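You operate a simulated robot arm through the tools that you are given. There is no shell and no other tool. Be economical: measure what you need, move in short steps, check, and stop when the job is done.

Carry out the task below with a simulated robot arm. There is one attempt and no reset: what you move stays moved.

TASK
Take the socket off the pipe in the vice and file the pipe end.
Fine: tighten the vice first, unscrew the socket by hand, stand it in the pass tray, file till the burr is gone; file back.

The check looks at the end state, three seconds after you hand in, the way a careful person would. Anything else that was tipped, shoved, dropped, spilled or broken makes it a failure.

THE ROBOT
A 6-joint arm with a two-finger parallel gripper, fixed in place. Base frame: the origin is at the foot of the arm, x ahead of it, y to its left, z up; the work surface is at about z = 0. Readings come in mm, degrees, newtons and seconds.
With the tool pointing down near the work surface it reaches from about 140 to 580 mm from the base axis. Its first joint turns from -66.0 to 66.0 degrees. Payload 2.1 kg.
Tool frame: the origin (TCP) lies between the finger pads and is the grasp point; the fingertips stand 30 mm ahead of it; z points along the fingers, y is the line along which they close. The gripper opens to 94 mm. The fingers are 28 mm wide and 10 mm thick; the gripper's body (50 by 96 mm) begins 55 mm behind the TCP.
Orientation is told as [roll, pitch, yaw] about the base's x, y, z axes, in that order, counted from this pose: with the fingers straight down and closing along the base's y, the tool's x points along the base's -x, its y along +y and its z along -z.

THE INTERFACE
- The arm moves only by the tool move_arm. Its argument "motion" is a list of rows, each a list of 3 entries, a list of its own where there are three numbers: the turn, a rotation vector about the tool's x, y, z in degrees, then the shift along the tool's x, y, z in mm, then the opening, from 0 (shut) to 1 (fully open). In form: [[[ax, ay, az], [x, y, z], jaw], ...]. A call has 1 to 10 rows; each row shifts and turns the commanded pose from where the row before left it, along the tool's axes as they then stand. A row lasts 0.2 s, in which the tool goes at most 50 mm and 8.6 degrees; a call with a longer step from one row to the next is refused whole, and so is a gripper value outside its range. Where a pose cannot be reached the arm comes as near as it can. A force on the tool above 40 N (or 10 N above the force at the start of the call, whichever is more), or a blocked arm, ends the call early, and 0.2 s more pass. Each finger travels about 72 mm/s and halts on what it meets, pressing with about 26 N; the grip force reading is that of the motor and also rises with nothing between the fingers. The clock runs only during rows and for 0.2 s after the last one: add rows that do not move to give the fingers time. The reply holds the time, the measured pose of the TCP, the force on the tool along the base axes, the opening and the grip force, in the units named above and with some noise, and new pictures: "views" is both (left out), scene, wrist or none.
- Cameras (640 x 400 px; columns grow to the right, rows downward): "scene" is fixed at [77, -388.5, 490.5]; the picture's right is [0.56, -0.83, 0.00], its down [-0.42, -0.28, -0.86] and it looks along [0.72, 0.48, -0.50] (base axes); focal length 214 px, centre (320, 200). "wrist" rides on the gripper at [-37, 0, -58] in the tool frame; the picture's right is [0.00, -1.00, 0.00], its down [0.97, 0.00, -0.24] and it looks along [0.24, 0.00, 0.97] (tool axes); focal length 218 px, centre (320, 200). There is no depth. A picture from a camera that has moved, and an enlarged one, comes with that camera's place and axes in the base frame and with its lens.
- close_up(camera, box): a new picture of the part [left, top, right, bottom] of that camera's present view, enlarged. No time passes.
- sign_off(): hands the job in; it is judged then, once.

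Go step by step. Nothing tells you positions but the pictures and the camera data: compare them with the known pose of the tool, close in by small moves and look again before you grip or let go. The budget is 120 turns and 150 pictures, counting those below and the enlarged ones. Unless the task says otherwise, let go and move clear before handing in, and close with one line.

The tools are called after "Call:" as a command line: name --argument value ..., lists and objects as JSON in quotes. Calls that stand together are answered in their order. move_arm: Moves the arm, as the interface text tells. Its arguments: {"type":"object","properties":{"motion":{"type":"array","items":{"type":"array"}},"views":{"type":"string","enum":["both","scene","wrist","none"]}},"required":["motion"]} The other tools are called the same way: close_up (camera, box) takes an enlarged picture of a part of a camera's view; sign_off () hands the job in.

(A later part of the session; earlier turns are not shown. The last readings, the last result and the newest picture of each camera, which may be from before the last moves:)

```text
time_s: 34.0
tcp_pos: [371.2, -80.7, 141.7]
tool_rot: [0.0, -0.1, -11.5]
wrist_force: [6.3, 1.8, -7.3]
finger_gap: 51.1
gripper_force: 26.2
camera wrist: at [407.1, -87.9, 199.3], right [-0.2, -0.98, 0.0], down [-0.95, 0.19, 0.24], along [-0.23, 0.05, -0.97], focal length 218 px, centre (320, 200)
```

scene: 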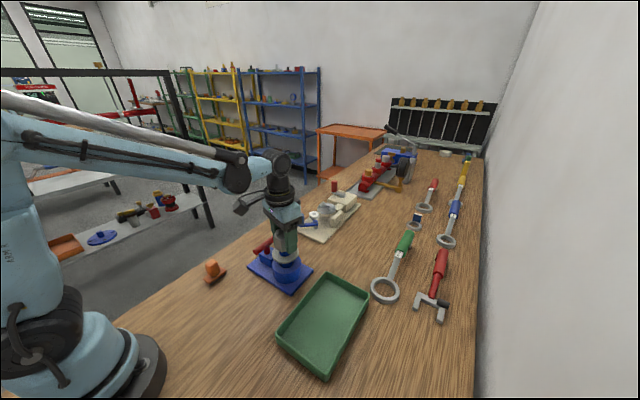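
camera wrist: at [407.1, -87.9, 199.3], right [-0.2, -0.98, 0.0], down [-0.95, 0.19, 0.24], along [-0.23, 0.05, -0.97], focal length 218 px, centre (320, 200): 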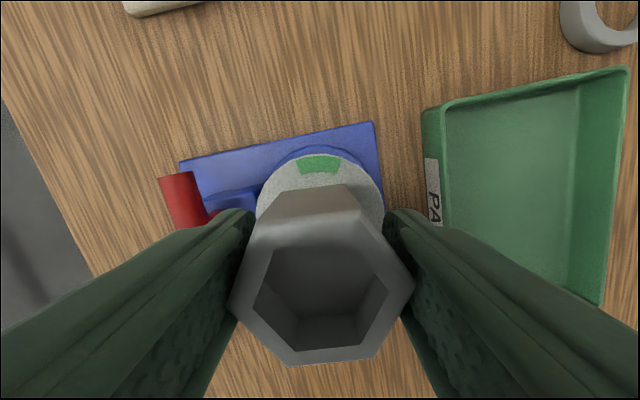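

Again the fingers slipped without turning it. Perhaps it has reached the end of its thread; I'll realign, grip, and test a slow small lift, watching it in the picture.

Call:
move_arm --motion '[[[0, 0, 0], [0, 0, 0], 0.8], [[0, 0, 0], [0, 0, 0], 0.8], [[0, 0, 7.5], [0, 0, 0], 0.8], [[0, 0, 7.5], [0, 0, 0], 0.8], [[0, 0, 7.5], [0, 0, 0], 0.8], [[0, 0, 0], [0, 0, 0], 0.2], [[0, 0, 0], [0, 0, 0], 0.2], [[0, 0, 0], [0, 0, 0], 0.2]]' --views "wrist"

Call:
close_up --camera "scene" --box '[256, 220, 316, 270]'

Call:
move_arm --motion '[[[0, 0, 0], [0, 0, -1], 0.2], [[0, 0, 0], [0, 0, -1], 0.2], [[0, 0, 0], [0, 0, -1], 0.2], [[0, 0, 0], [0, 0, -1], 0.2], [[0, 0, 0], [0, 0, 0], 0.2]]' --views "none"

Call:
close_up --camera "scene" --box '[256, 220, 316, 270]'

```text
time_s: 35.8
tcp_pos: [371.5, -79.4, 140.8]
tool_rot: [-0.1, 0.2, -34.2]
wrist_force: [-1.3, -2.0, -0.1]
finger_gap: 48.8
gripper_force: 26.1
camera wrist: at [400.6, -101.3, 198.9], right [-0.56, -0.83, 0.0], down [-0.8, 0.55, 0.24], along [-0.2, 0.13, -0.97], focal length 218 px, centre (320, 200)
```

wrist: 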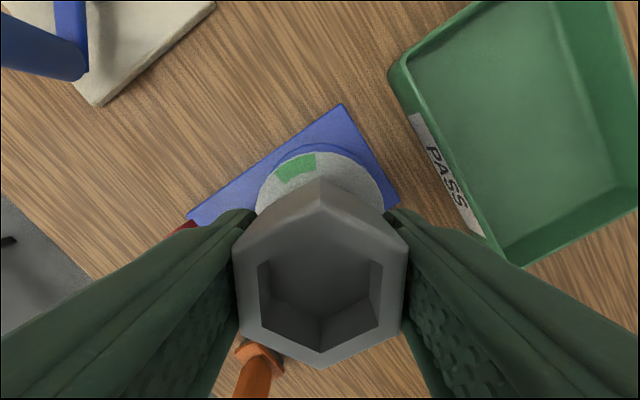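

```text
8.00 times, centred on (286, 245) of scene
camera zoom: at [77.0, -388.5, 490.5], right [0.56, -0.83, 0.0], down [-0.42, -0.28, -0.86], along [0.72, 0.48, -0.5], focal length 1716 px, centre (592, -160)
```

zoom: 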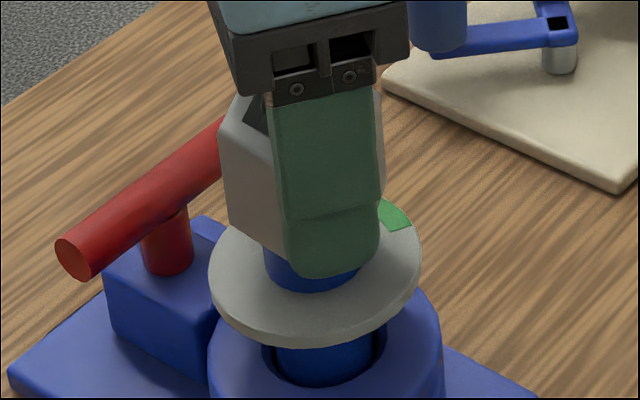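

```text
time_s: 37.0
tcp_pos: [370.5, -80.6, 145.2]
tool_rot: [-0.1, -0.1, -34.2]
wrist_force: [-6.2, -8.4, -21.4]
finger_gap: 49.0
gripper_force: 26.1
```

```text
8.00 times, centred on (286, 245) of scene
camera zoom: at [77.1, -388.5, 490.4], right [0.56, -0.83, 0.0], down [-0.42, -0.28, -0.86], along [0.71, 0.48, -0.5], focal length 1716 px, centre (592, -160)
```

zoom: 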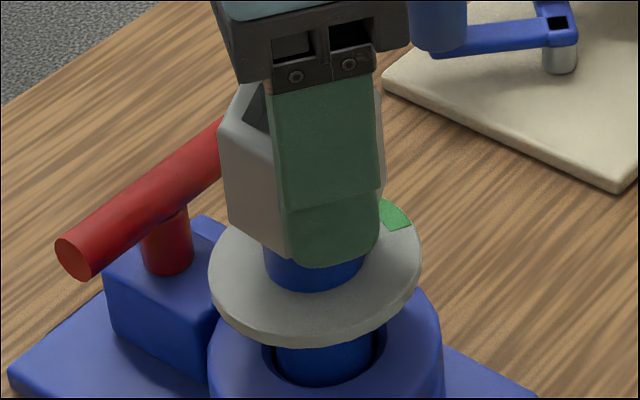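

The socket stays put and the fingers slide: it is still threaded. I'll check by turning the other way a little whether it is at some stop in the counter-clockwise sense.

Call:
move_arm --motion '[[[0, 0, 0], [0, 0, 4], 0.6], [[0, 0, 0], [0, 0, 3], 0.6], [[0, 0, 0], [0, 0, 0], 0.2], [[0, 0, 0], [0, 0, 0], 0.2], [[0, 0, 4], [0, 0, 0], 0.2], [[0, 0, 4], [0, 0, 0], 0.2], [[0, 0, 4], [0, 0, 0], 0.2], [[0, 0, 4], [0, 0, 0], 0.2], [[0, 0, 0], [0, 0, 0], 0.2]]' --views "wrist"

```text
time_s: 39.0
tcp_pos: [370.5, -80.1, 139.0]
tool_rot: [-0.1, 0.1, -50.4]
wrist_force: [-12.8, -2.4, -11.6]
finger_gap: 49.0
gripper_force: 26.3
camera wrist: at [393.8, -109.1, 196.2], right [-0.77, -0.64, 0.0], down [-0.62, 0.75, 0.24], along [-0.16, 0.18, -0.97], focal length 218 px, centre (320, 200)
```

wrist: 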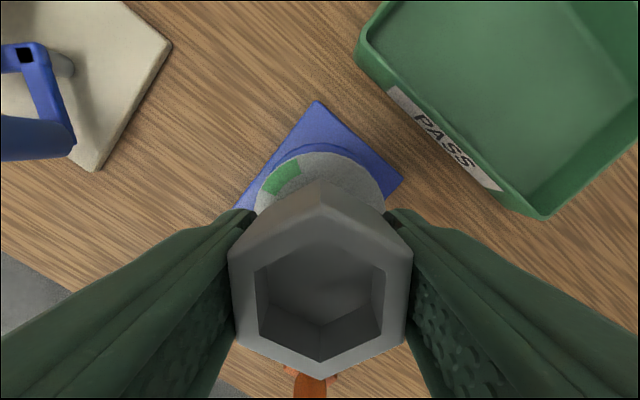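

It turns clockwise easily. Now counter-clockwise from here, to see where it resists.

Call:
move_arm --motion '[[[0, 0, -4], [0, 0, 0], 0.2], [[0, 0, -4], [0, 0, 0], 0.2], [[0, 0, -4], [0, 0, 0], 0.2], [[0, 0, -4], [0, 0, 0], 0.2], [[0, 0, 0], [0, 0, 0], 0.2]]' --views "none"

Call:
move_arm --motion '[[[0, 0, -4], [0, 0, 0], 0.2], [[0, 0, -4], [0, 0, 0], 0.2], [[0, 0, 0], [0, 0, 0], 0.2]]' --views "none"

Call:
move_arm --motion '[[[0, 0, -4], [0, 0, 0], 0.2], [[0, 0, -4], [0, 0, 0], 0.2], [[0, 0, 0], [0, 0, 0], 0.2]]' --views "wrist"

```text
time_s: 40.2
tcp_pos: [371.7, -81.3, 138.7]
tool_rot: [0.0, -0.1, -34.0]
wrist_force: [1.0, 0.5, 1.0]
finger_gap: 48.9
gripper_force: 26.0
```

```text
time_s: 41.0
tcp_pos: [372.0, -80.2, 139.1]
tool_rot: [0.0, 0.0, -26.1]
wrist_force: [-0.3, -0.4, 0.2]
finger_gap: 49.2
gripper_force: 26.1
```

```text
time_s: 41.8
tcp_pos: [371.4, -79.9, 136.9]
tool_rot: [0.0, 0.1, -18.1]
wrist_force: [0.3, 0.5, 0.0]
finger_gap: 49.1
gripper_force: 25.7
camera wrist: at [405.2, -92.0, 196.2], right [-0.31, -0.95, 0.0], down [-0.92, 0.3, 0.24], along [-0.23, 0.07, -0.97], focal length 218 px, centre (320, 200)
```

wrist: 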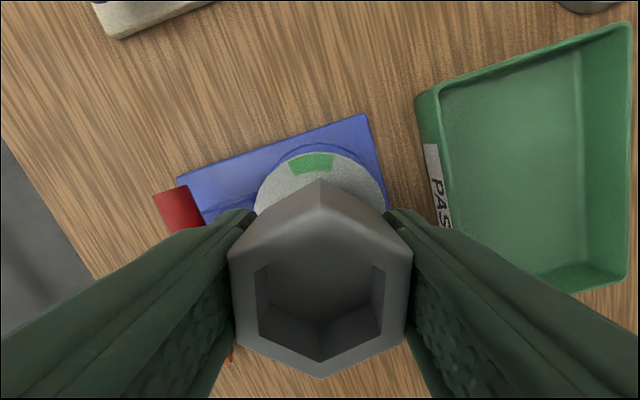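

Now it turns counter-clockwise past the earlier sticking point with almost no force. Continue.

Call:
move_arm --motion '[[[0, 0, -6], [0, 0, 0], 0.2], [[0, 0, -6], [0, 0, 0], 0.2], [[0, 0, -6], [0, 0, 0], 0.2], [[0, 0, -6], [0, 0, 0], 0.2], [[0, 0, -6], [0, 0, 0], 0.2], [[0, 0, -6], [0, 0, 0], 0.2], [[0, 0, 0], [0, 0, 0], 0.2]]' --views "wrist"

Call:
close_up --camera "scene" --box '[256, 220, 316, 270]'

```text
time_s: 43.4
tcp_pos: [370.1, -80.7, 139.5]
tool_rot: [0.0, -0.1, 17.9]
wrist_force: [0.7, -0.1, 0.7]
finger_gap: 48.9
gripper_force: 26.1
camera wrist: at [405.5, -69.1, 196.6], right [0.31, -0.95, 0.0], down [-0.92, -0.3, 0.24], along [-0.23, -0.07, -0.97], focal length 218 px, centre (320, 200)
```

wrist: 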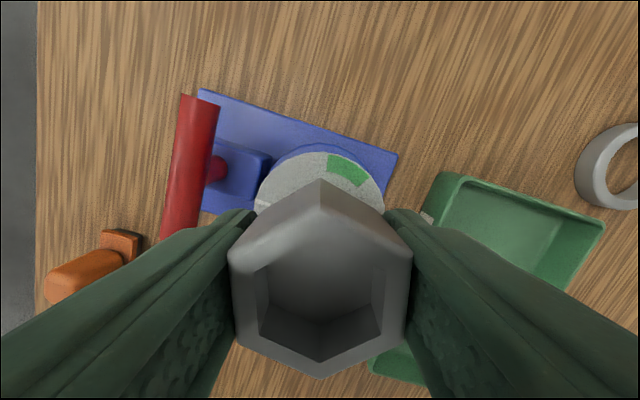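

```text
8.00 times, centred on (286, 245) of scene
camera zoom: at [77.0, -388.5, 490.4], right [0.56, -0.83, 0.0], down [-0.42, -0.28, -0.86], along [0.72, 0.48, -0.5], focal length 1716 px, centre (592, -160)
```

zoom: 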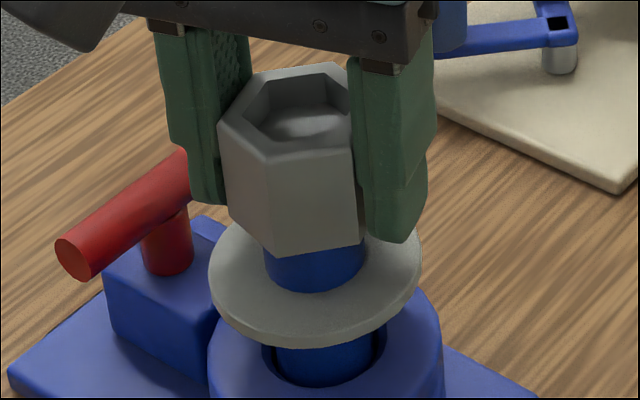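

It turns with practically no force now. Test lift of 4 mm.

Call:
move_arm --motion '[[[0, 0, 0], [0, 0, -1], 0.2], [[0, 0, 0], [0, 0, -1], 0.2], [[0, 0, 0], [0, 0, -1], 0.2], [[0, 0, 0], [0, 0, -1], 0.2], [[0, 0, 0], [0, 0, 0], 0.2]]' --views "none"

Call:
close_up --camera "scene" --box '[256, 220, 316, 270]'

```text
time_s: 44.6
tcp_pos: [370.4, -81.5, 142.4]
tool_rot: [0.0, 0.1, 17.8]
wrist_force: [0.1, 0.6, -1.9]
finger_gap: 49.1
gripper_force: 26.2
```

```text
8.00 times, centred on (286, 245) of scene
camera zoom: at [77.0, -388.5, 490.4], right [0.56, -0.83, 0.0], down [-0.42, -0.28, -0.86], along [0.72, 0.48, -0.5], focal length 1716 px, centre (592, -160)
```

zoom: 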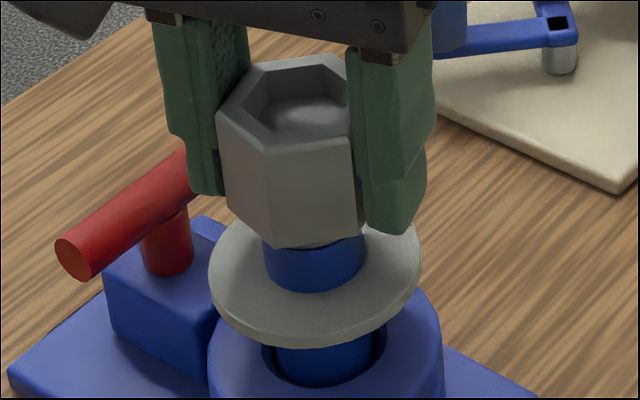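

Now the socket rises with the fingers. Lift slowly.

Call:
move_arm --motion '[[[0, 0, 0], [0, 0, -2], 0.1], [[0, 0, 0], [0, 0, -2], 0.1], [[0, 0, 0], [0, 0, -2], 0.1], [[0, 0, 0], [0, 0, -2], 0.1], [[0, 0, 0], [0, 0, -2], 0.1], [[0, 0, 0], [0, 0, -2], 0.1], [[0, 0, 0], [0, 0, -2], 0.1], [[0, 0, 0], [0, 0, 0], 0.1]]' --views "none"

Call:
close_up --camera "scene" --box '[256, 210, 316, 270]'

```text
time_s: 46.4
tcp_pos: [370.8, -79.4, 155.3]
tool_rot: [0.0, -0.1, 17.7]
wrist_force: [0.6, 0.1, -2.8]
finger_gap: 49.0
gripper_force: 25.9
```

```text
6.67 times, centred on (286, 240) of scene
camera zoom: at [77.0, -388.5, 490.4], right [0.56, -0.83, 0.0], down [-0.42, -0.28, -0.86], along [0.72, 0.48, -0.5], focal length 1430 px, centre (547, -67)
```

zoom: 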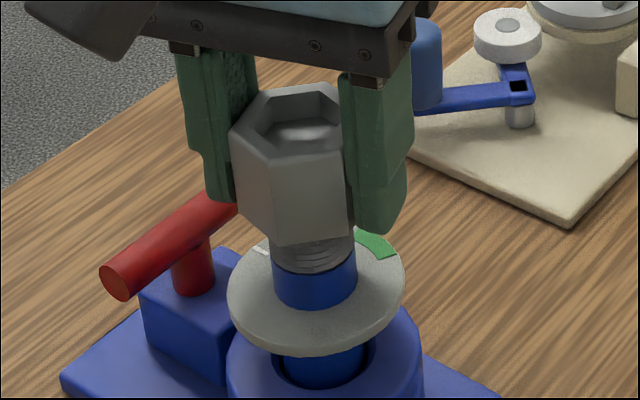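

It's coming off, thread showing. Continue upward gently.

Call:
move_arm --motion '[[[0, 0, 0], [0, 0, -4], 0.1], [[0, 0, 0], [0, 0, -4], 0.1], [[0, 0, 0], [0, 0, -4], 0.1], [[0, 0, 0], [0, 0, -5], 0.1], [[0, 0, 0], [0, 0, -6], 0.1], [[0, 0, 0], [0, 0, -7], 0.1], [[0, 0, 0], [0, 0, -8], 0.1], [[0, 0, 0], [0, 0, -10], 0.1], [[0, 0, 0], [0, 0, -10], 0.1], [[0, 0, 0], [0, 0, -6], 0.1]]'

Call:
close_up --camera "scene" --box '[230, 180, 330, 290]'

Call:
close_up --camera "scene" --box '[265, 235, 305, 270]'

```text
time_s: 48.6
tcp_pos: [370.5, -79.0, 221.5]
tool_rot: [0.0, 0.1, 17.8]
wrist_force: [-0.4, 0.0, -2.0]
finger_gap: 48.8
gripper_force: 25.0
camera wrist: at [405.2, -68.4, 279.2], right [0.31, -0.95, 0.0], down [-0.92, -0.3, 0.24], along [-0.23, -0.07, -0.97], focal length 218 px, centre (320, 200)
```

scene: 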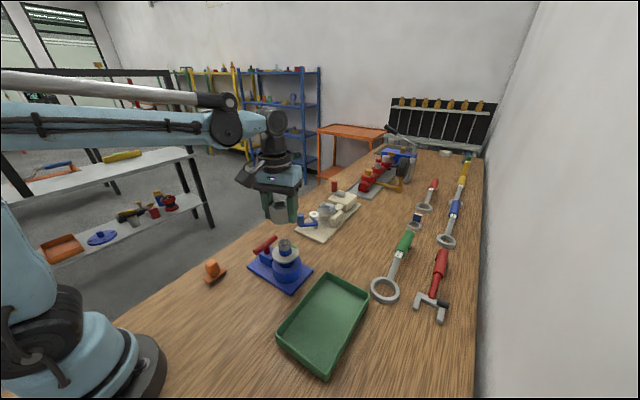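
wrist: 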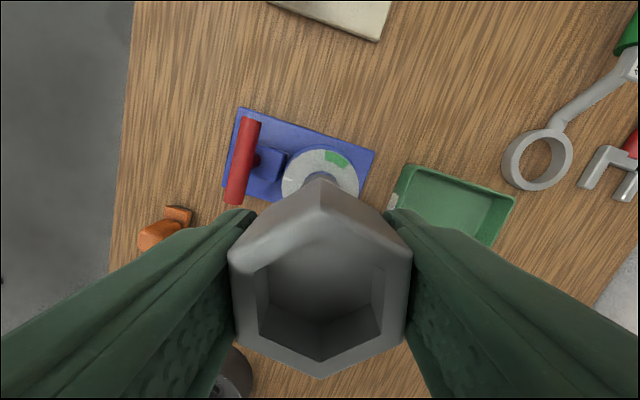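

```text
3.64 times, centred on (280, 235) of scene
camera zoom: at [77.0, -388.5, 490.4], right [0.56, -0.83, 0.0], down [-0.42, -0.28, -0.86], along [0.72, 0.48, -0.5], focal length 780 px, centre (466, 73)
```

zoom: 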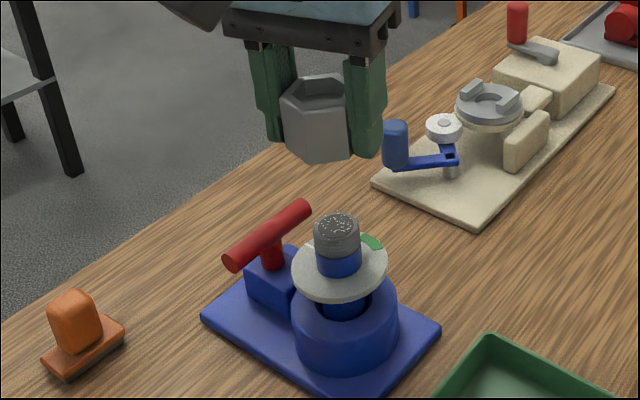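

```text
11.43 times, centred on (285, 252) of scene
camera zoom: at [77.0, -388.5, 490.4], right [0.56, -0.83, 0.0], down [-0.42, -0.28, -0.86], along [0.72, 0.48, -0.5], focal length 2451 px, centre (720, -400)
```

zoom: 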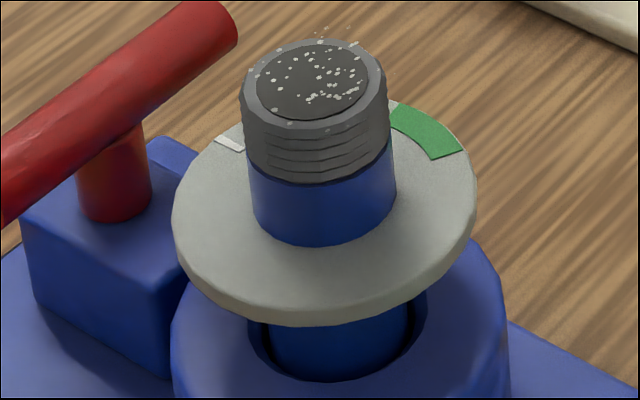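

The socket is off and the burr shows as white specks on the pipe end. Now I carry the socket over the tray centre (~320,-242).

Call:
move_arm --motion '[[[0, 0, 0], [10, -14, 0], 0.1], [[0, 0, 0], [18, -26, 0], 0.1], [[0, 0, 0], [20, -29, 0], 0.1], [[0, 0, 0], [20, -29, 0], 0.1], [[0, 0, 0], [18, -26, 0], 0.1], [[0, 0, 0], [12, -16, 0], 0.1], [[0, 0, 0], [0, 0, 30], 0.1], [[0, 0, 0], [0, 0, 40], 0.1], [[0, 0, 0], [0, 0, 40], 0.1], [[0, 0, 0], [0, 0, 20], 0.1]]'

Call:
close_up --camera "scene" --box '[260, 240, 400, 390]'

```text
time_s: 50.8
tcp_pos: [322.5, -241.0, 88.4]
tool_rot: [0.1, 0.1, 17.9]
wrist_force: [-0.7, 0.6, -2.1]
finger_gap: 48.9
gripper_force: 26.2
camera wrist: at [356.4, -229.4, 147.0], right [0.31, -0.95, 0.0], down [-0.92, -0.3, 0.24], along [-0.23, -0.07, -0.97], focal length 218 px, centre (320, 200)
```

scene: 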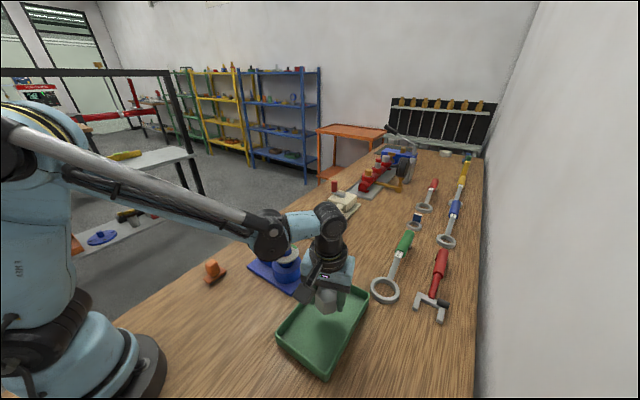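
wrist: 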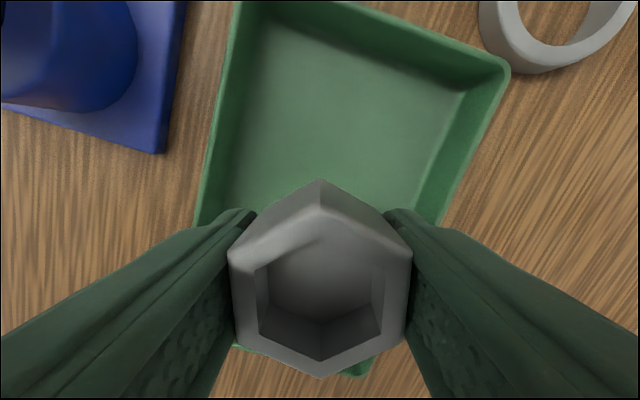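

```text
2.67 times, centred on (330, 315) of scene
camera zoom: at [77.0, -388.5, 490.4], right [0.56, -0.83, 0.0], down [-0.42, -0.28, -0.86], along [0.72, 0.48, -0.5], focal length 572 px, centre (293, -107)
```

zoom: 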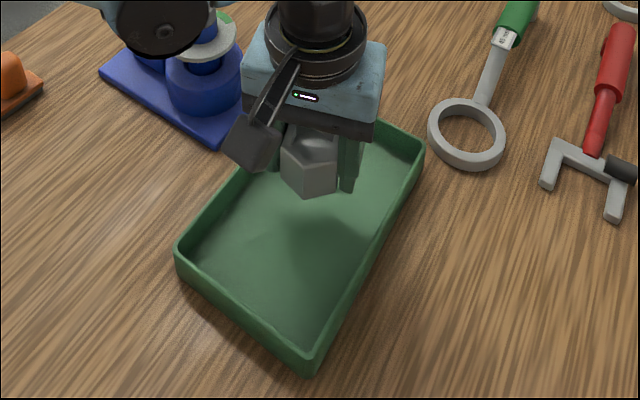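

Well inside the tray. Descend gently until touch.

Call:
move_arm --motion '[[[0, 0, 0], [0, 0, 20], 0.1], [[0, 0, 0], [0, 0, 20], 0.1], [[0, 0, 0], [0, 0, 6], 0.1], [[0, 0, 0], [0, 0, 3], 0.1], [[0, 0, 0], [0, 0, 2], 0.1], [[0, 0, 0], [0, 0, 0], 0.1]]' --views "scene"

Call:
close_up --camera "scene" --box '[270, 250, 390, 380]'

```text
time_s: 52.2
tcp_pos: [320.4, -243.3, 38.3]
tool_rot: [0.0, 0.0, 17.8]
wrist_force: [-0.6, 0.0, -1.1]
finger_gap: 49.0
gripper_force: 25.6
```

scene: 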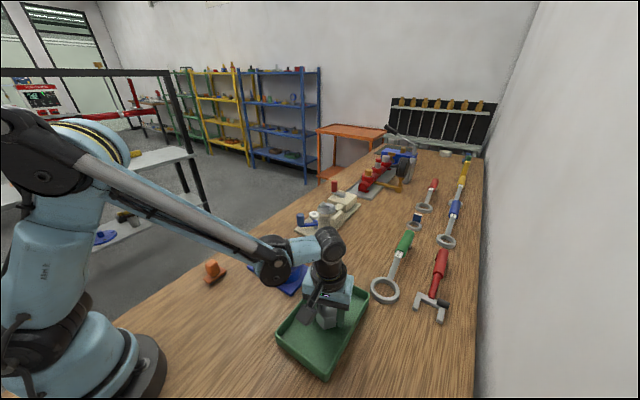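

```text
3.08 times, centred on (330, 315) of scene
camera zoom: at [77.0, -388.5, 490.4], right [0.56, -0.83, 0.0], down [-0.42, -0.28, -0.86], along [0.72, 0.48, -0.5], focal length 660 px, centre (289, -154)
```

zoom: 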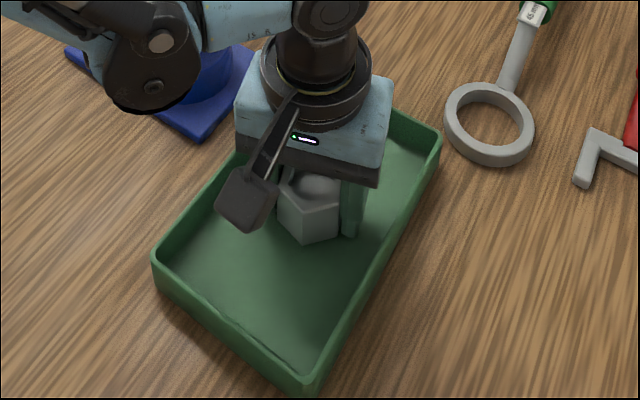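

Nearly down; no contact yet. A few 1 mm steps more.

Call:
move_arm --motion '[[[0, 0, 0], [0, 0, 1], 0.1], [[0, 0, 0], [0, 0, 1], 0.1], [[0, 0, 0], [0, 0, 1], 0.1], [[0, 0, 0], [0, 0, 1], 0.1], [[0, 0, 0], [0, 0, 0], 0.1]]' --views "none"

```text
time_s: 53.4
tcp_pos: [321.0, -243.4, 36.6]
tool_rot: [0.0, 0.1, 17.9]
wrist_force: [1.2, -3.6, 24.6]
finger_gap: 49.2
gripper_force: 25.6
```

Contact with the floor. Ease up 1.5 mm and open.

Call:
move_arm --motion '[[[0, 0, 0], [0, 0, -1.5], 0.1], [[0, 0, 0], [0, 0, 0], 0.1], [[0, 0, 0], [0, 0, 0], 0.56], [[0, 0, 0], [0, 0, 0], 0.6], [[0, 0, 0], [0, 0, 0], 0.75], [[0, 0, 0], [0, 0, 0], 0.75]]' --views "wrist"

```text
time_s: 54.8
tcp_pos: [319.6, -242.5, 36.9]
tool_rot: [0.0, -0.1, 17.8]
wrist_force: [-0.3, 0.2, -0.1]
finger_gap: 70.7
gripper_force: 0.1
camera wrist: at [355.4, -231.9, 94.5], right [0.31, -0.95, 0.0], down [-0.92, -0.3, 0.24], along [-0.23, -0.07, -0.97], focal length 218 px, centre (320, 200)
```

wrist: 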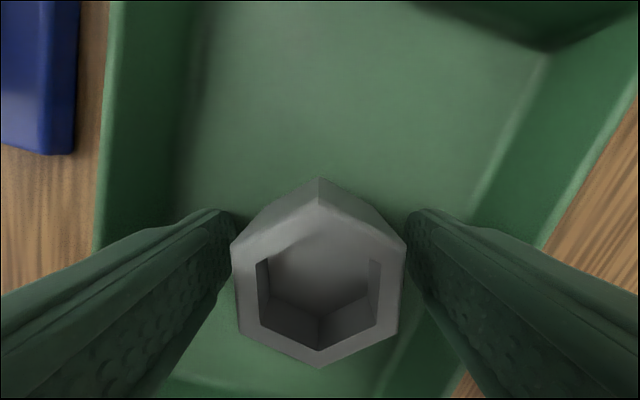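

The socket stands upright. Lift straight up, square the tool, and head to the orange file near (246,86).

Call:
move_arm --motion '[[[0, 0, 0], [0, 0, -30], 0.75], [[0, 0, 0], [0, 0, -45], 0.8], [[0, 0, 0], [0, 0, -45], 0.8], [[0, 0, 0], [0, 0, -45], 0.8], [[0, 0, 6], [0, 0, -20], 0.8], [[0, 0, 6], [0, 0, 0], 0.8], [[0, 0, 5.8], [0, 0, 0], 0.8]]' --views "scene"

Call:
move_arm --motion '[[[0, 0, 0], [5, 45, 0], 0.8], [[0, 0, 0], [5, 45, 0], 0.8], [[0, 0, 0], [5, 45, 0], 0.8], [[0, 0, 0], [5, 45, 0], 0.8], [[0, 0, 0], [10, 45, 0], 0.8], [[0, 0, 0], [14, 45, 0], 0.8], [[0, 0, 0], [15, 40, 0], 0.8], [[0, 0, 0], [15, 18, 0], 0.8], [[0, 0, 0], [0, 0, 0], 0.8]]' --views "wrist"

Call:
close_up --camera "wrist" --box '[240, 120, 400, 280]'

```text
time_s: 56.4
tcp_pos: [321.7, -243.0, 221.2]
tool_rot: [0.1, 0.1, -0.2]
wrist_force: [-0.1, -0.9, -0.1]
finger_gap: 75.4
gripper_force: 0.1
```

scene: 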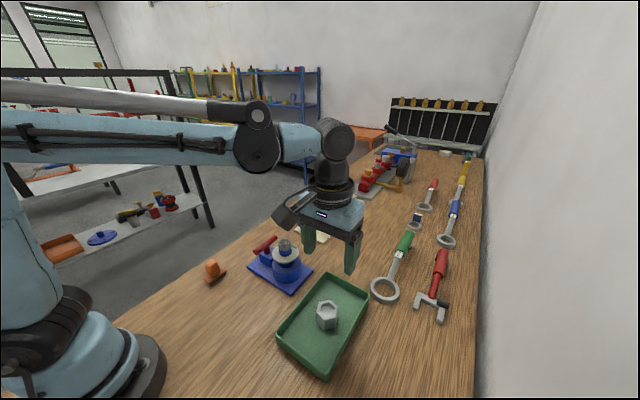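

```text
time_s: 58.4
tcp_pos: [246.0, 85.3, 222.5]
tool_rot: [0.1, 0.1, 0.0]
wrist_force: [-0.4, 0.5, -0.5]
finger_gap: 75.2
gripper_force: 0.1
camera wrist: at [283.1, 85.2, 281.1], right [0.0, -1.0, 0.0], down [-0.97, 0.0, 0.24], along [-0.24, 0.0, -0.97], focal length 218 px, centre (320, 200)
```

wrist: 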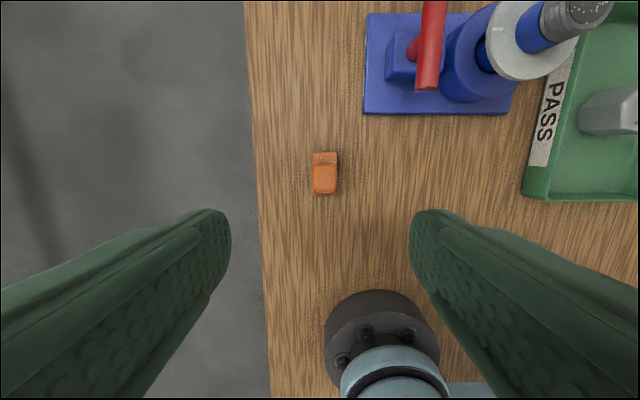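

```text
2.50 times, centred on (320, 200) of wrist
camera zoom: at [283.1, 85.2, 281.1], right [0.0, -1.0, 0.0], down [-0.97, 0.0, 0.24], along [-0.24, 0.0, -0.97], focal length 546 px, centre (320, 200)
```

zoom: 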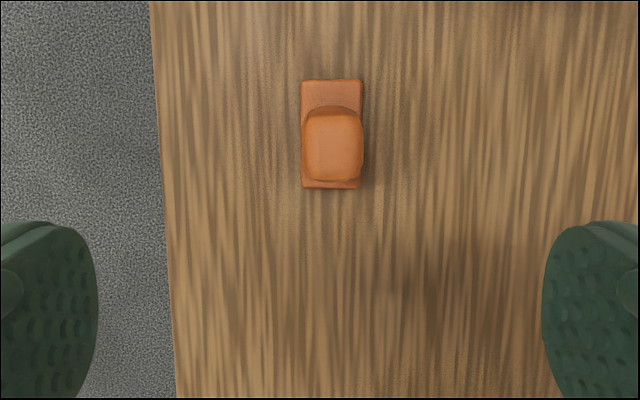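

The file is centred near (250,79.7), handle ~26 mm wide in y. Move over it and descend in part, then check.

Call:
move_arm --motion '[[[0, 0, 0], [-4, -5.6, 20], 0.7], [[0, 0, 0], [0, 0, 40], 0.7], [[0, 0, 0], [0, 0, 40], 0.7], [[0, 0, 0], [0, 0, 27], 0.7], [[0, 0, 0], [0, 0, 0], 0.7]]'

Call:
close_up --camera "scene" --box '[180, 220, 260, 300]'

```text
time_s: 59.6
tcp_pos: [251.7, 80.5, 93.6]
tool_rot: [0.0, -0.1, 0.0]
wrist_force: [-0.5, -0.6, 0.4]
finger_gap: 65.7
gripper_force: 0.0
camera wrist: at [287.3, 80.2, 152.1], right [0.0, -1.0, 0.0], down [-0.97, 0.0, 0.24], along [-0.24, 0.0, -0.97], focal length 218 px, centre (320, 200)
```

scene: 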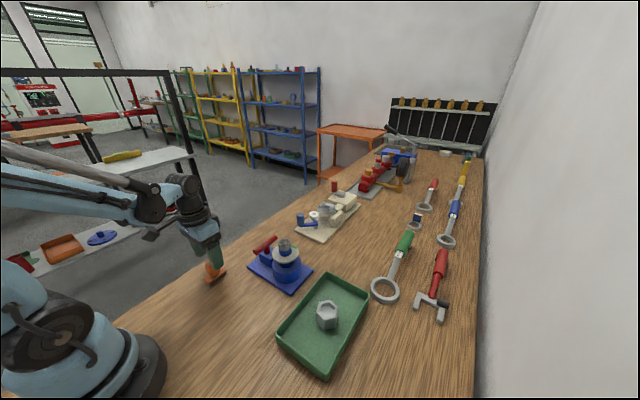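
wrist: 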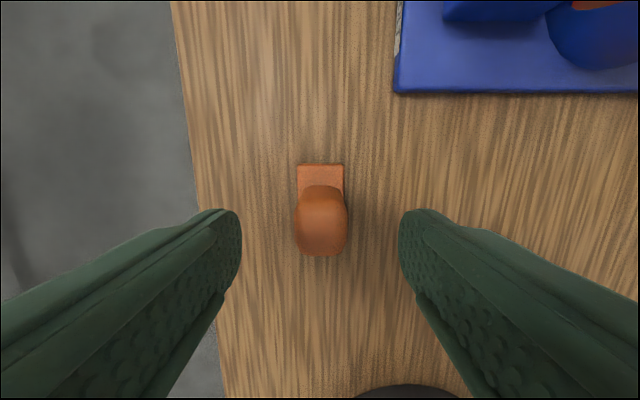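

```text
5.00 times, centred on (220, 260) of scene
camera zoom: at [77.0, -388.5, 490.5], right [0.56, -0.83, 0.0], down [-0.42, -0.28, -0.86], along [0.72, 0.48, -0.5], focal length 1072 px, centre (820, -100)
```

zoom: 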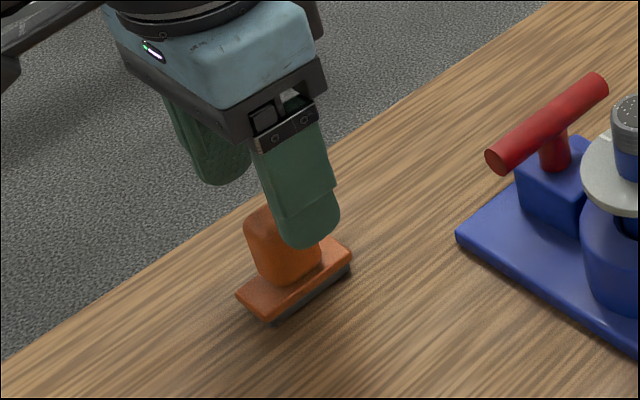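

Well centred. Descend to z≈50 and grip the handle.

Call:
move_arm --motion '[[[0, 0, 0], [1, 0, 30], 0.7], [[0, 0, 0], [0, 0, 13], 0.7], [[0, 0, 0], [0, 0, 0], 0.4], [[0, 0, 0], [0, 0, 0], 0], [[0, 0, 0], [0, 0, 0], 0], [[0, 0, 0], [0, 0, 0], 0]]' --views "wrist"

Call:
close_up --camera "scene" --box '[180, 220, 260, 300]'

```text
time_s: 61.0
tcp_pos: [251.1, 80.0, 52.2]
tool_rot: [-0.1, 0.0, 0.0]
wrist_force: [0.5, 0.1, -0.1]
finger_gap: 29.9
gripper_force: 26.1
camera wrist: at [287.5, 79.8, 110.0], right [0.0, -1.0, 0.0], down [-0.97, 0.0, 0.24], along [-0.24, 0.0, -0.97], focal length 218 px, centre (320, 200)
```

wrist: 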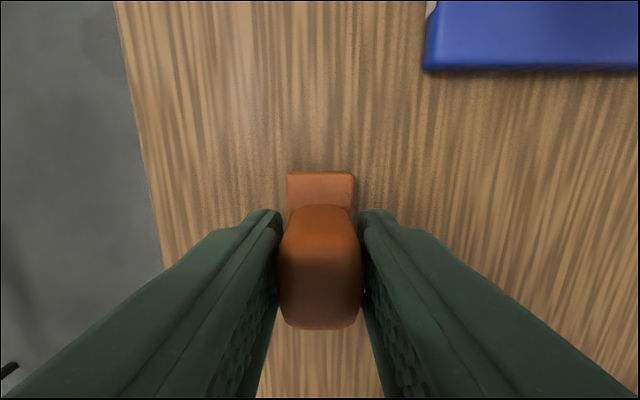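

```text
5.00 times, centred on (220, 260) of scene
camera zoom: at [77.0, -388.5, 490.5], right [0.56, -0.83, 0.0], down [-0.42, -0.28, -0.86], along [0.72, 0.48, -0.5], focal length 1072 px, centre (820, -100)
```

zoom: 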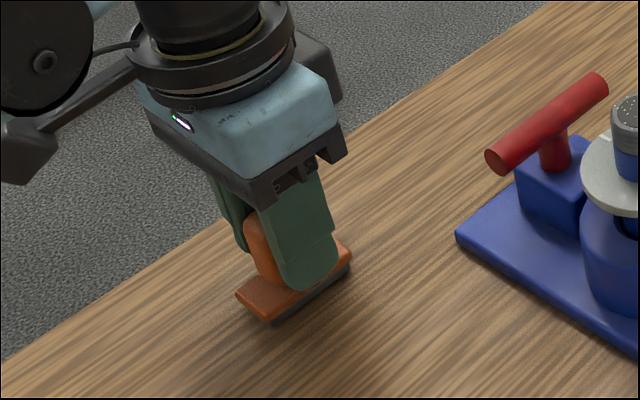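

Gripped; file underside is ≈51 mm below the TCP. Lift and carry to above the pipe end.

Call:
move_arm --motion '[[[0, 0, 0], [0, 0, -15], 0], [[0, 0, 0], [0, 0, -40], 0], [[0, 0, 0], [0, 0, -45], 0], [[0, 0, 0], [0, 0, -45], 0], [[0, 0, 0], [-15, -20, -30], 0], [[0, 0, 0], [-26, -36, 0], 0], [[0, 0, 0], [-26, -36, 0], 0], [[0, 0, 0], [-26, -36, 0], 0], [[0, 0, 0], [-26, -32, 0], 0], [[0, 0, 0], [0, 0, 25], 0]]'

Call:
close_up --camera "scene" --box '[240, 200, 330, 280]'

```text
time_s: 63.2
tcp_pos: [367.6, -82.1, 203.4]
tool_rot: [0.0, 0.1, 0.0]
wrist_force: [-0.3, -0.2, -1.7]
finger_gap: 29.9
gripper_force: 25.6
camera wrist: at [404.4, -82.2, 261.1], right [0.0, -1.0, 0.0], down [-0.97, 0.0, 0.24], along [-0.24, 0.0, -0.97], focal length 218 px, centre (320, 200)
```

scene: 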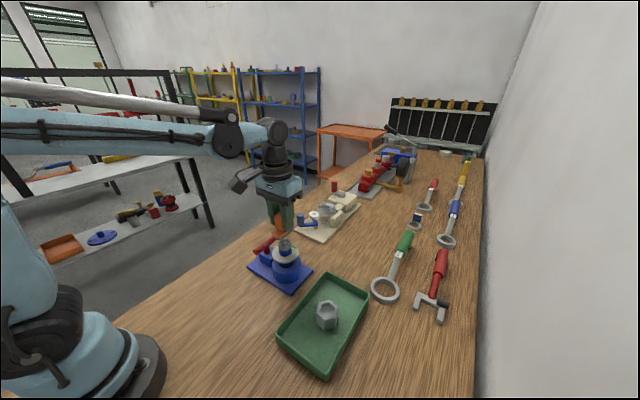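
wrist: 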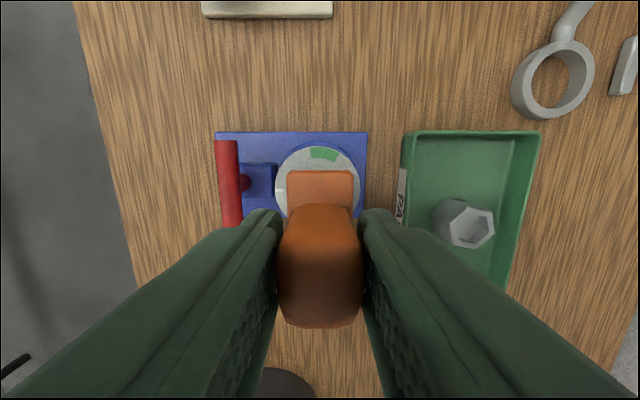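

```text
5.00 times, centred on (285, 240) of scene
camera zoom: at [77.0, -388.5, 490.4], right [0.56, -0.83, 0.0], down [-0.42, -0.28, -0.86], along [0.72, 0.48, -0.5], focal length 1072 px, centre (495, 0)
```

zoom: 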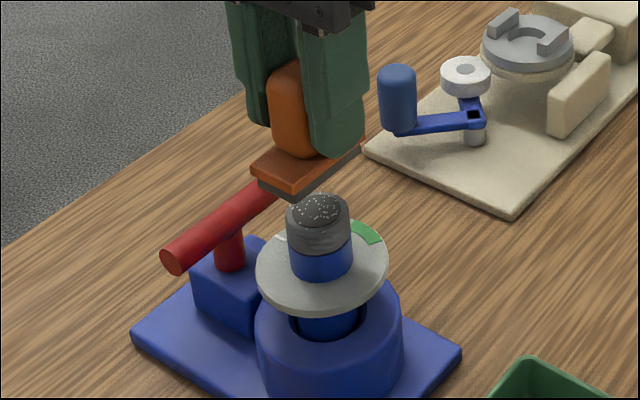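

The file hovers over the pipe end. Centre it and approach slowly until contact.

Call:
move_arm --motion '[[[0, 0, 0], [-2.5, 1.5, 8], 0], [[0, 0, 0], [0, 0, 5], 0], [[0, 0, 0], [0, 0, 2], 0], [[0, 0, 0], [0, 0, 2], 0], [[0, 0, 0], [0, 0, 0], 0]]' --views "none"

Call:
close_up --camera "scene" --box '[240, 200, 330, 280]'

```text
time_s: 64.4
tcp_pos: [369.8, -79.6, 185.2]
tool_rot: [-0.1, 0.1, 0.0]
wrist_force: [-0.5, 0.4, -2.2]
finger_gap: 30.2
gripper_force: 26.3
```

```text
5.00 times, centred on (285, 240) of scene
camera zoom: at [77.0, -388.5, 490.4], right [0.56, -0.83, 0.0], down [-0.42, -0.28, -0.86], along [0.72, 0.48, -0.5], focal length 1072 px, centre (495, 0)
```

zoom: 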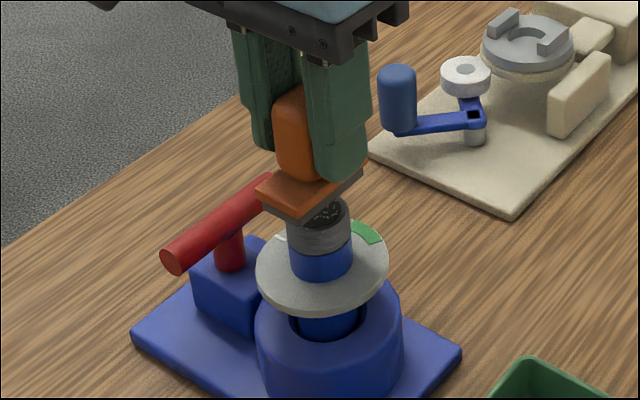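

Call:
move_arm --motion '[[[0, 0, 0], [0, 0, 1], 0], [[0, 0, 0], [0, 0, 1], 0], [[0, 0, 0], [0, 0, 1], 0], [[0, 0, 0], [0, 0, 1], 0], [[0, 0, 0], [0, 0, 0], 0]]' --views "none"

Call:
move_arm --motion '[[[0, 0, 0], [0, 0, 1], 0], [[0, 0, 0], [0, 0, 1], 0], [[0, 0, 0], [0, 0, 0], 0]]' --views "none"

Call:
close_up --camera "scene" --box '[240, 200, 330, 280]'

```text
time_s: 65.6
tcp_pos: [370.8, -79.4, 181.5]
tool_rot: [0.0, 0.1, 0.0]
wrist_force: [-0.5, -0.5, -1.2]
finger_gap: 30.3
gripper_force: 25.6
```

```text
time_s: 66.4
tcp_pos: [369.9, -78.9, 179.4]
tool_rot: [0.0, 0.1, 0.0]
wrist_force: [0.2, 0.0, -1.6]
finger_gap: 30.0
gripper_force: 25.8
```

```text
5.00 times, centred on (285, 240) of scene
camera zoom: at [77.0, -388.5, 490.4], right [0.56, -0.83, 0.0], down [-0.42, -0.28, -0.86], along [0.72, 0.48, -0.5], focal length 1072 px, centre (495, 0)
```

zoom: 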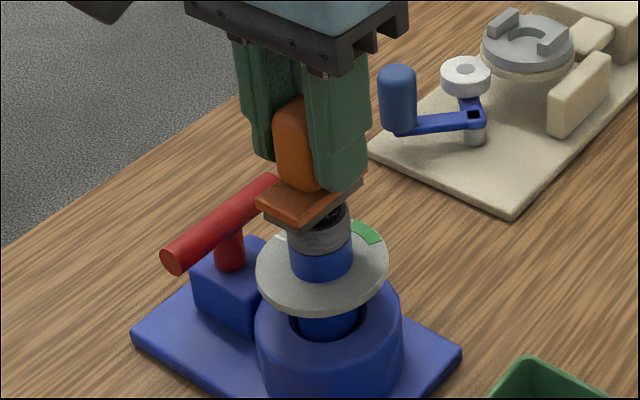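

Call:
move_arm --motion '[[[0, 0, 0], [0, 0, 1], 0], [[0, 0, 0], [0, 0, 1], 0], [[0, 0, 0], [0, 0, 0], 0]]' --views "none"

Call:
move_arm --motion '[[[0, 0, 0], [0, 0, 1], 0], [[0, 0, 0], [0, 0, 1], 0], [[0, 0, 0], [0, 0, 0], 0]]' --views "none"

Call:
close_up --camera "scene" --box '[240, 200, 330, 280]'

```text
time_s: 67.2
tcp_pos: [372.0, -79.0, 177.2]
tool_rot: [-0.1, 0.1, 0.0]
wrist_force: [0.1, 0.9, -1.5]
finger_gap: 30.1
gripper_force: 25.7
```

```text
time_s: 68.0
tcp_pos: [370.2, -78.3, 173.7]
tool_rot: [0.0, 0.1, 0.0]
wrist_force: [0.0, 0.4, -1.7]
finger_gap: 30.2
gripper_force: 26.0
```

```text
5.00 times, centred on (285, 240) of scene
camera zoom: at [77.0, -388.5, 490.4], right [0.56, -0.83, 0.0], down [-0.42, -0.28, -0.86], along [0.72, 0.48, -0.5], focal length 1072 px, centre (495, 0)
```

zoom: 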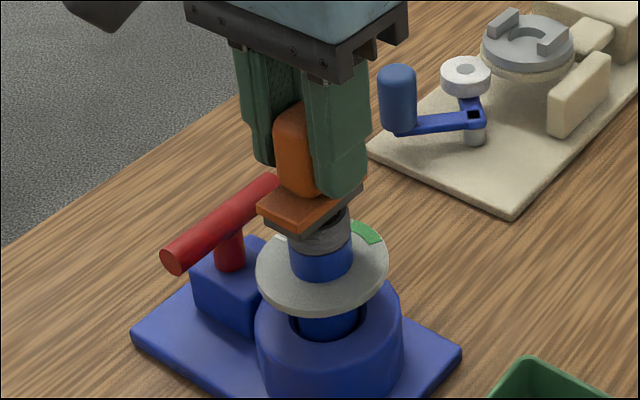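

Almost touching. Continue in 1 mm steps.

Call:
move_arm --motion '[[[0, 0, 0], [0, 0, 1], 0], [[0, 0, 0], [0, 0, 0.7], 0], [[0, 0, 0], [0, 0, 0], 0]]' --views "none"

Call:
move_arm --motion '[[[0, 0, 0], [0, 0, 0.7], 0], [[0, 0, 0], [0, 0, 0.7], 0], [[0, 0, 0], [0, 0, 0], 0]]' --views "none"

```text
time_s: 68.8
tcp_pos: [370.4, -79.2, 173.4]
tool_rot: [0.0, 0.0, 0.0]
wrist_force: [1.8, 1.0, 19.8]
finger_gap: 30.0
gripper_force: 25.8
```

```text
time_s: 69.6
tcp_pos: [370.2, -79.6, 171.5]
tool_rot: [0.0, -0.1, 0.1]
wrist_force: [4.4, 2.9, 23.1]
finger_gap: 30.0
gripper_force: 25.6
```

Contact at ≈20 N. Ease slightly and make strokes along x.

Call:
move_arm --motion '[[[0, 0, 0], [0, 0, -0.8], 0], [[0, 0, 0], [6, 0, 0], 0], [[0, 0, 0], [6, 0, 0], 0], [[0, 0, 0], [-8, 0, 0], 0], [[0, 0, 0], [-8, 0, 0], 0], [[0, 0, 0], [-8, 0, 0], 0], [[0, 0, 0], [8, 0, 0], 0], [[0, 0, 0], [8, 0, 0], 0], [[0, 0, 0], [-4, 0, 0], 0], [[0, 0, 0], [0, 0, 0], 0]]' --views "none"

Call:
close_up --camera "scene" --box '[240, 200, 330, 280]'

```text
time_s: 71.8
tcp_pos: [369.6, -79.1, 171.8]
tool_rot: [-0.1, 0.0, 0.1]
wrist_force: [-0.6, 0.9, -1.9]
finger_gap: 30.1
gripper_force: 25.7
```

```text
5.00 times, centred on (285, 240) of scene
camera zoom: at [77.0, -388.5, 490.4], right [0.56, -0.83, 0.0], down [-0.42, -0.28, -0.86], along [0.72, 0.48, -0.5], focal length 1072 px, centre (495, 0)
```

zoom: 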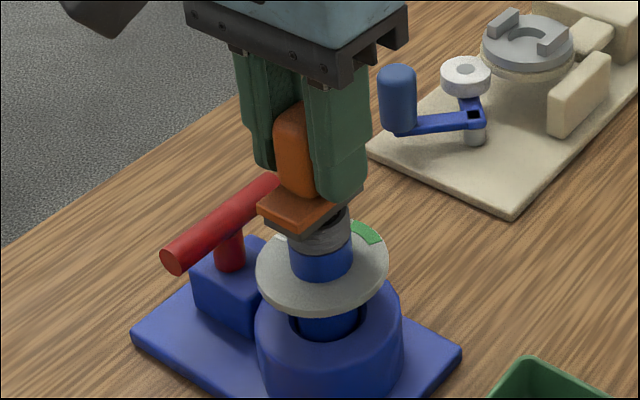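

Contact was lost (the file shifted ~1 mm up in the grip). Press 0.8 mm and stroke again.

Call:
move_arm --motion '[[[0, 0, 0], [0, 0, 0.8], 0], [[0, 0, 0], [7, 0, 0], 0], [[0, 0, 0], [7, 0, 0], 0], [[0, 0, 0], [-9, 0, 0], 0], [[0, 0, 0], [-9, 0, 0], 0], [[0, 0, 0], [-9, 0, 0], 0], [[0, 0, 0], [9, 0, 0], 0], [[0, 0, 0], [9, 0, 0], 0], [[0, 0, 0], [-5, 0, 0], 0], [[0, 0, 0], [0, 0, 0], 0]]' --views "none"

Call:
move_arm --motion '[[[0, 0, 0], [7, 0, 0], 0], [[0, 0, 0], [7, 0, 0], 0], [[0, 0, 0], [-9, 0, 0], 0], [[0, 0, 0], [-9, 0, 0], 0], [[0, 0, 0], [-9, 0, 0], 0], [[0, 0, 0], [9, 0, 0], 0], [[0, 0, 0], [9, 0, 0], 0], [[0, 0, 0], [9, 0, 0], 0], [[0, 0, 0], [0, 0, 0], 0]]' --views "none"

Call:
close_up --camera "scene" --box '[240, 200, 330, 280]'

```text
time_s: 74.0
tcp_pos: [371.5, -79.4, 171.7]
tool_rot: [0.0, 0.0, 0.0]
wrist_force: [0.2, -0.5, -1.5]
finger_gap: 30.1
gripper_force: 26.2
```

```text
time_s: 76.0
tcp_pos: [356.4, -80.1, 171.2]
tool_rot: [0.0, 0.2, 0.0]
wrist_force: [-1.3, -0.6, -1.2]
finger_gap: 30.1
gripper_force: 25.5
```

```text
5.00 times, centred on (285, 240) of scene
camera zoom: at [77.0, -388.5, 490.4], right [0.56, -0.83, 0.0], down [-0.42, -0.28, -0.86], along [0.72, 0.48, -0.5], focal length 1072 px, centre (495, 0)
```

zoom: 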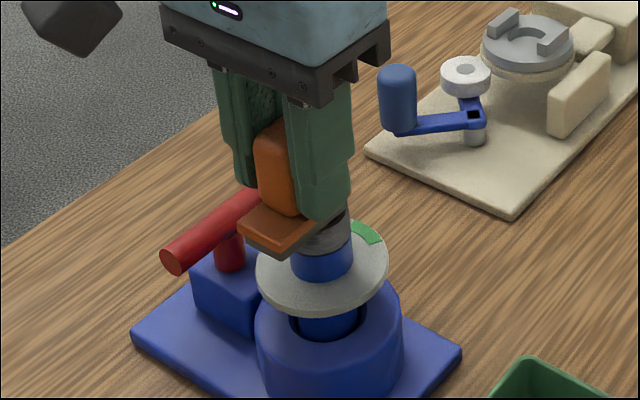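

No force remains, so I must press more. Return to centre, press 1 mm at a time and read the force.

Call:
move_arm --motion '[[[0, 0, 0], [-7, 0, 0], 0], [[0, 0, 0], [-7, 0, 0], 0], [[0, 0, 0], [0, 0, 1], 0], [[0, 0, 0], [0, 0, 0], 0]]' --views "none"

Call:
move_arm --motion '[[[0, 0, 0], [5, 0, 0], 0], [[0, 0, 0], [5, 0, 0], 0], [[0, 0, 0], [-5, 0, 0], 0], [[0, 0, 0], [-5, 0, 0], 0]]' --views "none"

```text
time_s: 77.0
tcp_pos: [370.1, -79.3, 171.4]
tool_rot: [0.0, 0.1, 0.0]
wrist_force: [-4.6, -0.4, 23.9]
finger_gap: 30.2
gripper_force: 26.3
```

```text
time_s: 78.0
tcp_pos: [370.8, -80.8, 171.2]
tool_rot: [0.1, 0.1, 0.0]
wrist_force: [-5.2, -1.5, 11.1]
finger_gap: 29.9
gripper_force: 25.7
```

About 11–24 N pressing now. More strokes along x.

Call:
move_arm --motion '[[[0, 0, 0], [7, 0, 0.1], 0], [[0, 0, 0], [7, 0, 0.1], 0], [[0, 0, 0], [-9, 0, 0.1], 0], [[0, 0, 0], [-9, 0, 0.1], 0], [[0, 0, 0], [-9, 0, 0.1], 0], [[0, 0, 0], [9, 0, 0.1], 0], [[0, 0, 0], [9, 0, 0.1], 0], [[0, 0, 0], [9, 0, 0.1], 0], [[0, 0, 0], [-7, 0, 0.1], 0], [[0, 0, 0], [-7, 0, 0.1], 0]]' --views "none"

Call:
move_arm --motion '[[[0, 0, 0], [0, 0, -20], 0], [[0, 0, 0], [0, 35, -10], 0], [[0, 0, 0], [0, 0, 0], 0]]' --views "none"

Call:
close_up --camera "scene" --box '[250, 200, 320, 270]'

```text
time_s: 80.2
tcp_pos: [371.2, -77.4, 168.1]
tool_rot: [0.0, 0.1, 0.0]
wrist_force: [-2.9, -0.5, 6.1]
finger_gap: 29.9
gripper_force: 26.0
```

```text
time_s: 81.0
tcp_pos: [371.6, -42.8, 200.2]
tool_rot: [-0.1, 0.1, 0.0]
wrist_force: [-0.2, 0.8, -1.6]
finger_gap: 30.2
gripper_force: 26.5
```

```text
5.71 times, centred on (285, 235) of scene
camera zoom: at [77.0, -388.5, 490.5], right [0.56, -0.83, 0.0], down [-0.42, -0.28, -0.86], along [0.72, 0.48, -0.5], focal length 1226 px, centre (520, 0)
```

zoom: 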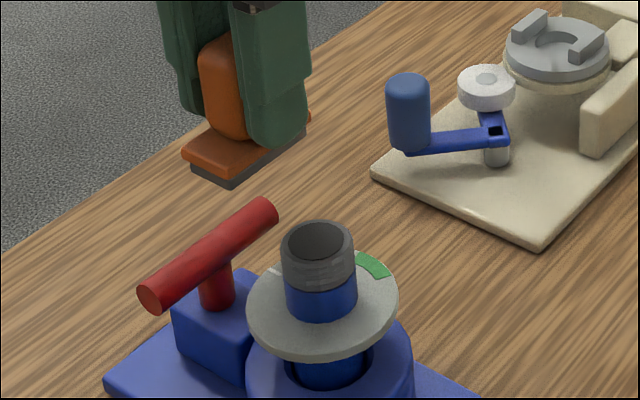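

Call:
close_up --camera "scene" --box '[270, 232, 302, 252]'

Call:
close_up --camera "scene" --box '[255, 200, 300, 230]'

```text
16.00 times, centred on (286, 242) of scene
camera zoom: at [77.0, -388.5, 490.5], right [0.56, -0.83, 0.0], down [-0.42, -0.28, -0.86], along [0.72, 0.48, -0.5], focal length 3432 px, centre (864, -472)
```

zoom: 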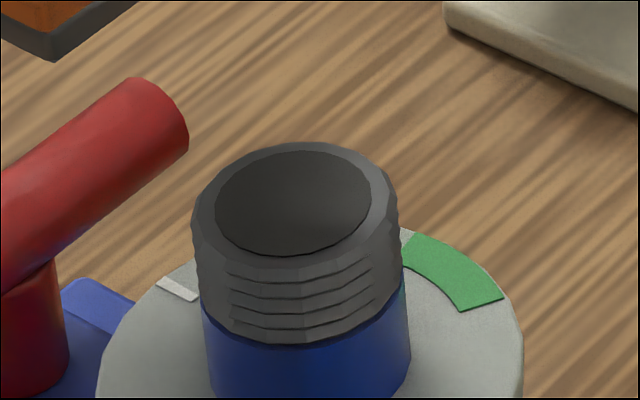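

```text
13.33 times, centred on (278, 215) of scene
camera zoom: at [77.0, -388.5, 490.5], right [0.56, -0.83, 0.0], down [-0.42, -0.28, -0.86], along [0.72, 0.48, -0.5], focal length 2860 px, centre (887, 0)
```

zoom: 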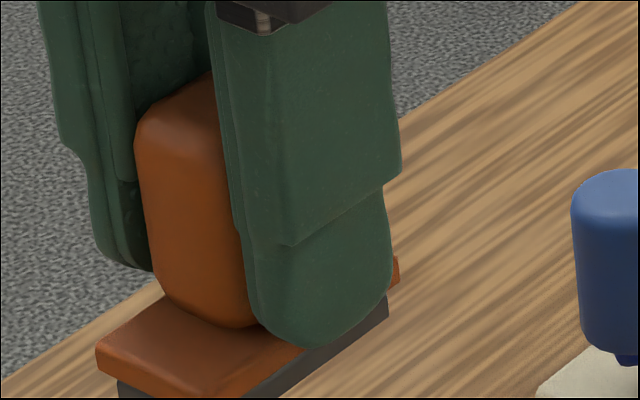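

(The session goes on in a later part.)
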